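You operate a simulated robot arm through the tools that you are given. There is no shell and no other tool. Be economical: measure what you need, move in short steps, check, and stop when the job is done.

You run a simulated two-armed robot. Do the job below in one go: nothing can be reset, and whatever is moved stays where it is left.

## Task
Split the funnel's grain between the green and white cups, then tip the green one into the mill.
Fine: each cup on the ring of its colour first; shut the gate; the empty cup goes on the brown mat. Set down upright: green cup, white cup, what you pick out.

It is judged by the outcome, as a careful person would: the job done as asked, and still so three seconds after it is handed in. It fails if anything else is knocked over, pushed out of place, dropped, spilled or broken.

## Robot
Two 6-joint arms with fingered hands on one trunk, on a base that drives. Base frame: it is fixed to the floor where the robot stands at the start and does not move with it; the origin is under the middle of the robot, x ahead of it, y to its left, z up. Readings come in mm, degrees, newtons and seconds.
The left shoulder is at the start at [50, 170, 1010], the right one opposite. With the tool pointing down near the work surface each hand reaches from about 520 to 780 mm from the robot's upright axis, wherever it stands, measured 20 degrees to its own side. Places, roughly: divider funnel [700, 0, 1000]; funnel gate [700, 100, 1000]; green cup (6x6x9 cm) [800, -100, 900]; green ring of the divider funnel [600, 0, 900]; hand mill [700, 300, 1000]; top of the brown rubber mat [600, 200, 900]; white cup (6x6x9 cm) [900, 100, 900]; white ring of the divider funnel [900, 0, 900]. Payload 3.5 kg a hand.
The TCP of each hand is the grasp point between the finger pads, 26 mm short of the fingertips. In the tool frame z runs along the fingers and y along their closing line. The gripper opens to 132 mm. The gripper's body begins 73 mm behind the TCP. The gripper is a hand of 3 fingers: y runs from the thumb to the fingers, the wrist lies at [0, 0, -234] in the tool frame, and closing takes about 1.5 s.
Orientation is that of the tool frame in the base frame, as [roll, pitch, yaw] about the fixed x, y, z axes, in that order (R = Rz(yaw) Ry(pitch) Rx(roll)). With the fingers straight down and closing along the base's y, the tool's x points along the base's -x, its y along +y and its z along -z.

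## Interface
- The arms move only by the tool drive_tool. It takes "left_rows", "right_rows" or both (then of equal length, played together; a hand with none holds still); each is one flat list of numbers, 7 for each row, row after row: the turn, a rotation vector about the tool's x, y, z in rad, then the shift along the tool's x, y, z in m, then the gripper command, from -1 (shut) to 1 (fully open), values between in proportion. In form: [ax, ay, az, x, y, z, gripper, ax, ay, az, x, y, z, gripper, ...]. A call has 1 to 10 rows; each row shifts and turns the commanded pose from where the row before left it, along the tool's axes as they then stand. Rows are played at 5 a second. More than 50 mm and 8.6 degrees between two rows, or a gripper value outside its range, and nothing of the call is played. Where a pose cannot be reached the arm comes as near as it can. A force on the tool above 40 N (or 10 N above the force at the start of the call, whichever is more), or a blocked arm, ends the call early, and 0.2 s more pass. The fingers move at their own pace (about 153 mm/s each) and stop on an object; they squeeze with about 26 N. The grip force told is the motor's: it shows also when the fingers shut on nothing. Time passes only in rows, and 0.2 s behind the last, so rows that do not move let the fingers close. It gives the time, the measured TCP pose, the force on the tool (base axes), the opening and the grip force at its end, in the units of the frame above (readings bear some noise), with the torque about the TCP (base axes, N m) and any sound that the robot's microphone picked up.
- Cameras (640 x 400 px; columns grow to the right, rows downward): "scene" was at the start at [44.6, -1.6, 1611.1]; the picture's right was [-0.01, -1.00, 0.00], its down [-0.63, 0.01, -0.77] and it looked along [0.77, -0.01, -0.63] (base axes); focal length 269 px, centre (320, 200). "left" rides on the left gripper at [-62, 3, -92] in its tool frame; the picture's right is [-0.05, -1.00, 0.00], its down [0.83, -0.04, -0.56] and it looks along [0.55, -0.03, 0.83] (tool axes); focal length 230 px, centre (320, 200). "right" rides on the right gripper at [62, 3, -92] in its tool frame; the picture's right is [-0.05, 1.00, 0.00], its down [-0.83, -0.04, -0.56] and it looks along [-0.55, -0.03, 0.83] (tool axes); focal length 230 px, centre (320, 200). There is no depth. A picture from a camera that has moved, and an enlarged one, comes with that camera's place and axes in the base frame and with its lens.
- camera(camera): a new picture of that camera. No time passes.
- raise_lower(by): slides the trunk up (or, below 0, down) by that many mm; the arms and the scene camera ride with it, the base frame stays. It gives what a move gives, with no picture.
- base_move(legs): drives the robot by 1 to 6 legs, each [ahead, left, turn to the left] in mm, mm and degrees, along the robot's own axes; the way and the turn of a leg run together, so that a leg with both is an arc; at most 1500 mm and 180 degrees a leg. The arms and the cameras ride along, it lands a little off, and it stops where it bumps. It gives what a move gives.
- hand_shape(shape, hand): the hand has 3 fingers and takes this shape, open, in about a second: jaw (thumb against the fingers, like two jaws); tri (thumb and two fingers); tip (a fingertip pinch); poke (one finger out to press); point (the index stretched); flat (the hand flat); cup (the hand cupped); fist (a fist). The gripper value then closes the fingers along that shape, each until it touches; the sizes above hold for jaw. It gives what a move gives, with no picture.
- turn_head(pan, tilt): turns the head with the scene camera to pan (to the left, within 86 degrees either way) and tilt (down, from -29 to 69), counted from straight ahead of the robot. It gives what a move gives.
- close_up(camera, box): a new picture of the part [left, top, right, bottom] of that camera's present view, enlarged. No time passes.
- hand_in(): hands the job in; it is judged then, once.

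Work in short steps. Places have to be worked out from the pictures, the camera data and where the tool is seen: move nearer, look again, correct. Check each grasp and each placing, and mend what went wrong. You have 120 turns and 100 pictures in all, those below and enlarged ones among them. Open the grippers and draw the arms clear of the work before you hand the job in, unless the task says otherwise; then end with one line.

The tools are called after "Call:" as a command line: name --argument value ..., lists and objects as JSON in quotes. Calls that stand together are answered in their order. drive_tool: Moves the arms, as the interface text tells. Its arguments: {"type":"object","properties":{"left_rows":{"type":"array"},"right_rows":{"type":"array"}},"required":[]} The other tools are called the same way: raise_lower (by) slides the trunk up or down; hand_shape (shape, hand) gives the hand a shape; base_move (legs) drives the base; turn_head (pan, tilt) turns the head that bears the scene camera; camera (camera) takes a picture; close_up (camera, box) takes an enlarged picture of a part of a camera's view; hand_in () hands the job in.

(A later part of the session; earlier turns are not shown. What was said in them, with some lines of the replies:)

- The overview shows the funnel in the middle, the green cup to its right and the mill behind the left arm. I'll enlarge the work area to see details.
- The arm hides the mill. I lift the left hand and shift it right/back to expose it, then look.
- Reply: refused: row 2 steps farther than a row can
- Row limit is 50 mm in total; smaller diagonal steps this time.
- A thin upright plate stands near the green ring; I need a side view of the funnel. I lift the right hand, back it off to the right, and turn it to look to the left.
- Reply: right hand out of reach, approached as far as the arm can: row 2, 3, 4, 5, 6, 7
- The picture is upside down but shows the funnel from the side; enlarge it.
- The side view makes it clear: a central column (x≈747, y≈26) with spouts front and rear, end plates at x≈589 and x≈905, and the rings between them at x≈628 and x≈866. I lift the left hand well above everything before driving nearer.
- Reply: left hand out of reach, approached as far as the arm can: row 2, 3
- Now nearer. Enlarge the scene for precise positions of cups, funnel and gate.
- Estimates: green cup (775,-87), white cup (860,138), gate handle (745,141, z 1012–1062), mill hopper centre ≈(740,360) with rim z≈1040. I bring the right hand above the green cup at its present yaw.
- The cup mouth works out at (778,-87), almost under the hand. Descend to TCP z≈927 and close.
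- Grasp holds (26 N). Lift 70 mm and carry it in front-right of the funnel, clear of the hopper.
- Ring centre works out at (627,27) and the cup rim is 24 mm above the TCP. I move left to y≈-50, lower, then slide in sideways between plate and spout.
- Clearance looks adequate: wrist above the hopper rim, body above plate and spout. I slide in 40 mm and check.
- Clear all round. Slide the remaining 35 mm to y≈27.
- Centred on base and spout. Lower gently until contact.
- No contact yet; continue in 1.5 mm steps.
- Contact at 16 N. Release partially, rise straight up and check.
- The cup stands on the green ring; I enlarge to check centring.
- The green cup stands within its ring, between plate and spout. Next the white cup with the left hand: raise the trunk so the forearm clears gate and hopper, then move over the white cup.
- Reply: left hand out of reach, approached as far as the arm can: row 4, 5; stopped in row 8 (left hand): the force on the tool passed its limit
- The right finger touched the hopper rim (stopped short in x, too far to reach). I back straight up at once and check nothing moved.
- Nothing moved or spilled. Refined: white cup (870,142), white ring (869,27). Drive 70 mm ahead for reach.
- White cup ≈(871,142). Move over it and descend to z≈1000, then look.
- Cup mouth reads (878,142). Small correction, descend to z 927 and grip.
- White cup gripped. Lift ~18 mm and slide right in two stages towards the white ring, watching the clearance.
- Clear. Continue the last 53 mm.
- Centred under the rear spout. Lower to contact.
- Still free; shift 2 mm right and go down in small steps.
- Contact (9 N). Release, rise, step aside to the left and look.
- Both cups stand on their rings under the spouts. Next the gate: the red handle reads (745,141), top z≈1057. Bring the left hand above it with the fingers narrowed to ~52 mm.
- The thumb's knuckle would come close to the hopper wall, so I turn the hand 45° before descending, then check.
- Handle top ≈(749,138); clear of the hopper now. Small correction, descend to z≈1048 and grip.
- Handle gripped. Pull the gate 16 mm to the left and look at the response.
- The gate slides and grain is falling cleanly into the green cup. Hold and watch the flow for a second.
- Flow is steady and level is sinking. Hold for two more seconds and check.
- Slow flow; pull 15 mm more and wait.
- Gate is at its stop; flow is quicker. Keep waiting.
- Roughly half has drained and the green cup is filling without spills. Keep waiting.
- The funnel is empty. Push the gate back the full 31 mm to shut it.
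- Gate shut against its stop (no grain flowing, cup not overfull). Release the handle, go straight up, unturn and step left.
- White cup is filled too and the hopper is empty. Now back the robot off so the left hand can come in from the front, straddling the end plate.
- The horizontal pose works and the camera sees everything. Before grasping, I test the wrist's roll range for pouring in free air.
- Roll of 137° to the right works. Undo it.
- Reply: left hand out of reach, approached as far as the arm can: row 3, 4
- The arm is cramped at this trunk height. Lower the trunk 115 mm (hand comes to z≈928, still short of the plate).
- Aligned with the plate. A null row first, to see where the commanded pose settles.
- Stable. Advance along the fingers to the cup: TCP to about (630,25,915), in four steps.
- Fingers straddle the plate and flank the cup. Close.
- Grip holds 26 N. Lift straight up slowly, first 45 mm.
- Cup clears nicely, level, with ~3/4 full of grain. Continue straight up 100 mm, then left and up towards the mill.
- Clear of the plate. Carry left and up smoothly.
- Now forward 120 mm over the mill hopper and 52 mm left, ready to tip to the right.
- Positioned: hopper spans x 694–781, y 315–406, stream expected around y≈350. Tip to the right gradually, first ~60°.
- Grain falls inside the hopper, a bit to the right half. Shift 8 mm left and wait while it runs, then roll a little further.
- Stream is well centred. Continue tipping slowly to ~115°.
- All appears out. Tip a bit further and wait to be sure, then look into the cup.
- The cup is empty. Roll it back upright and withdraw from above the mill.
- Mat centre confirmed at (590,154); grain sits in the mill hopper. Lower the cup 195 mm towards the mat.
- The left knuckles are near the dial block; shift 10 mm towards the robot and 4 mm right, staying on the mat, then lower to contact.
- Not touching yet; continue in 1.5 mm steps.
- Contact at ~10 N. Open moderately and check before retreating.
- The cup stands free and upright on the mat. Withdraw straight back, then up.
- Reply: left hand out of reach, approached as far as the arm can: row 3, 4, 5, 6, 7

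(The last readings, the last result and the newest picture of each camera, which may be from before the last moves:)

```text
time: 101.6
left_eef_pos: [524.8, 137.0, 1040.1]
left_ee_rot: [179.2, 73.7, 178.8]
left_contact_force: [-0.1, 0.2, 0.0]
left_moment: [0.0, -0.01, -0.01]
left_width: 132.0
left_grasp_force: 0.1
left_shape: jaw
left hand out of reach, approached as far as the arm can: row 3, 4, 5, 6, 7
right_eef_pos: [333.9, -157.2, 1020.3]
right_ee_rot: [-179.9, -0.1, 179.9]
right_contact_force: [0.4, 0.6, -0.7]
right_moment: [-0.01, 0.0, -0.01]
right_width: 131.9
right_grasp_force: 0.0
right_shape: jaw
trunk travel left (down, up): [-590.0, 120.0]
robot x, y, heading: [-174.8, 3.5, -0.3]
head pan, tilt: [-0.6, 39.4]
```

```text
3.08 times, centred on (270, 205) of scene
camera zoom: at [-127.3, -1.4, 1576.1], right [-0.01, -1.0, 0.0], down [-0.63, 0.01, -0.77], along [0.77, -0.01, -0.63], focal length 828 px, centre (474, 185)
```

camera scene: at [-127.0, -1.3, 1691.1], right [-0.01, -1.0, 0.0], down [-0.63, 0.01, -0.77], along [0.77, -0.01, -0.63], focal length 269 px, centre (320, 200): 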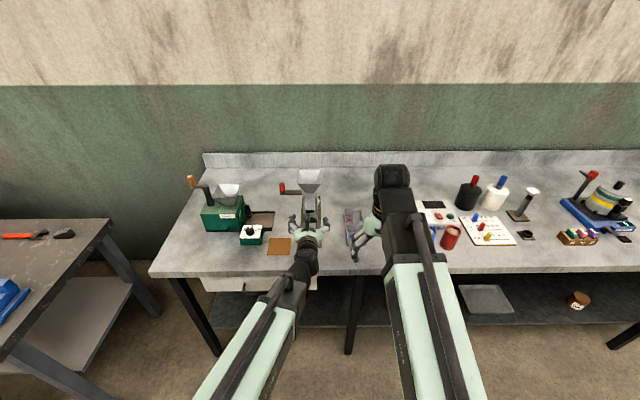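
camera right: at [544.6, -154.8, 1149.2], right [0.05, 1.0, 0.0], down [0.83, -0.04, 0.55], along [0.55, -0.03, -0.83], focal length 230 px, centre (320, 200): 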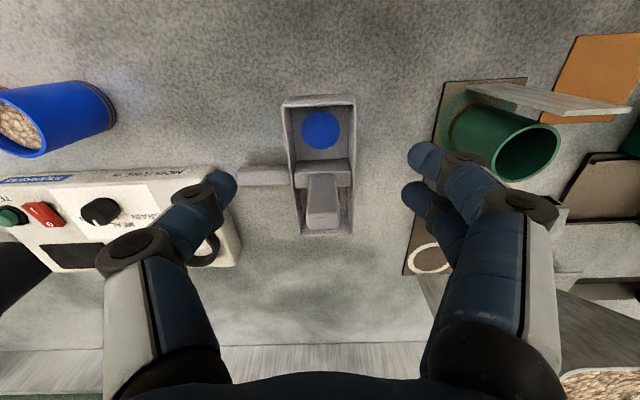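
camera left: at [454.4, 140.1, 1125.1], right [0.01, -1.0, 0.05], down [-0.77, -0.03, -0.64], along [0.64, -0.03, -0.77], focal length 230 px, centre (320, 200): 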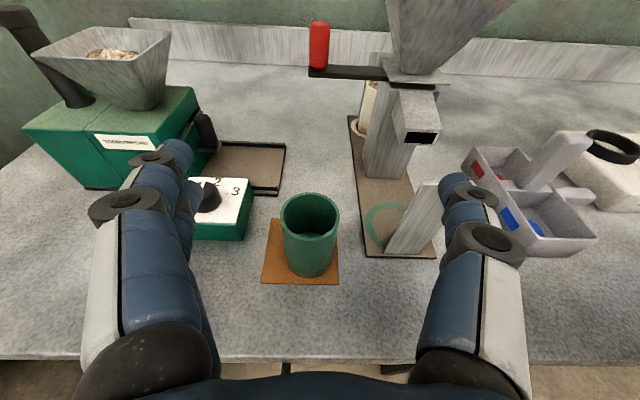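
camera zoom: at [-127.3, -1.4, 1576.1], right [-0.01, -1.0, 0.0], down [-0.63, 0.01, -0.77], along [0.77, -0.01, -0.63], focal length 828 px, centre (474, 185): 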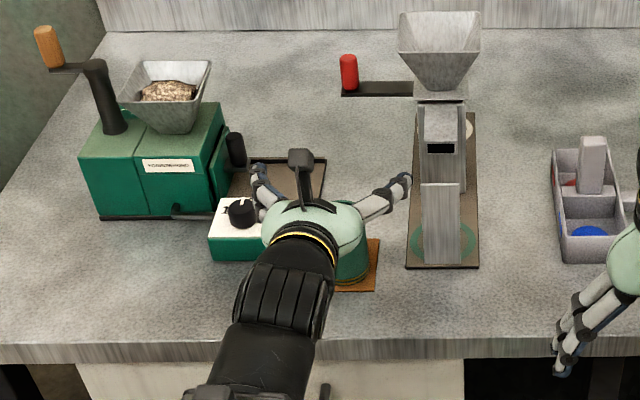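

Cup is upright on the mat. Drive back to clear the arms and inspect everything once more.

Call:
base_move --legs '[[-200, 0, 0]]'

Call:
close_up --camera "left" --box '[150, 50, 490, 260]'

Call:
close_up --camera "scene" --box '[240, 120, 380, 240]'

```text
time: 103.2
left_eef_pos: [326.3, 137.8, 1040.5]
left_ee_rot: [179.1, 73.8, 178.8]
left_contact_force: [-0.3, 0.5, 0.2]
left_moment: [-0.01, 0.05, 0.01]
left_width: 132.0
left_grasp_force: 0.1
left_shape: jaw
right_eef_pos: [134.5, -156.9, 1021.1]
right_ee_rot: [-179.9, 0.0, 179.9]
right_contact_force: [-0.3, -0.2, -0.3]
right_moment: [0.01, -0.02, -0.03]
right_width: 131.6
right_grasp_force: 0.0
right_shape: jaw
trunk travel left (down, up): [-590.0, 120.0]
robot x, y, heading: [-369.7, 3.4, -0.4]
head pan, tilt: [-0.6, 39.4]
```

```text
1.88 times, centred on (320, 155) of left
camera zoom: at [255.2, 141.0, 1125.2], right [0.01, -1.0, 0.05], down [-0.77, -0.04, -0.64], along [0.64, -0.03, -0.76], focal length 433 px, centre (320, 285)
```

zoom: 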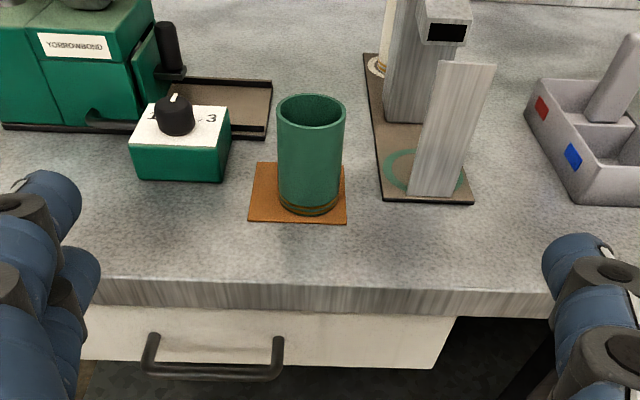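

```text
3.33 times, centred on (310, 180) of scene
camera zoom: at [-326.9, -0.7, 1576.2], right [-0.01, -1.0, 0.0], down [-0.63, 0.01, -0.77], along [0.77, -0.01, -0.63], focal length 897 px, centre (353, 267)
```

zoom: 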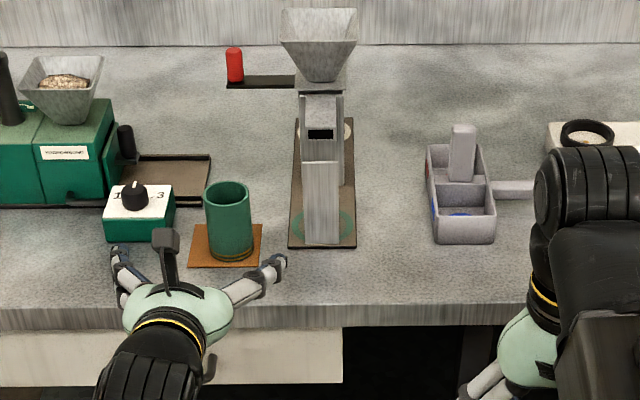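

The green cup is empty and upright on the mat. Its grain is in the mill hopper, the gate is shut, the white cup is on its ring, nothing is spilled or displaced, and the arms are clear. Handing in.

Call:
hand_in

```text
The job is handed in.
```

The grain was split between the green and white cups on their rings and the gate is shut. The green cup was tipped into the mill and stands empty and upright on the brown mat, a few millimetres inside its front and right edges; the full white cup is still on its ring.
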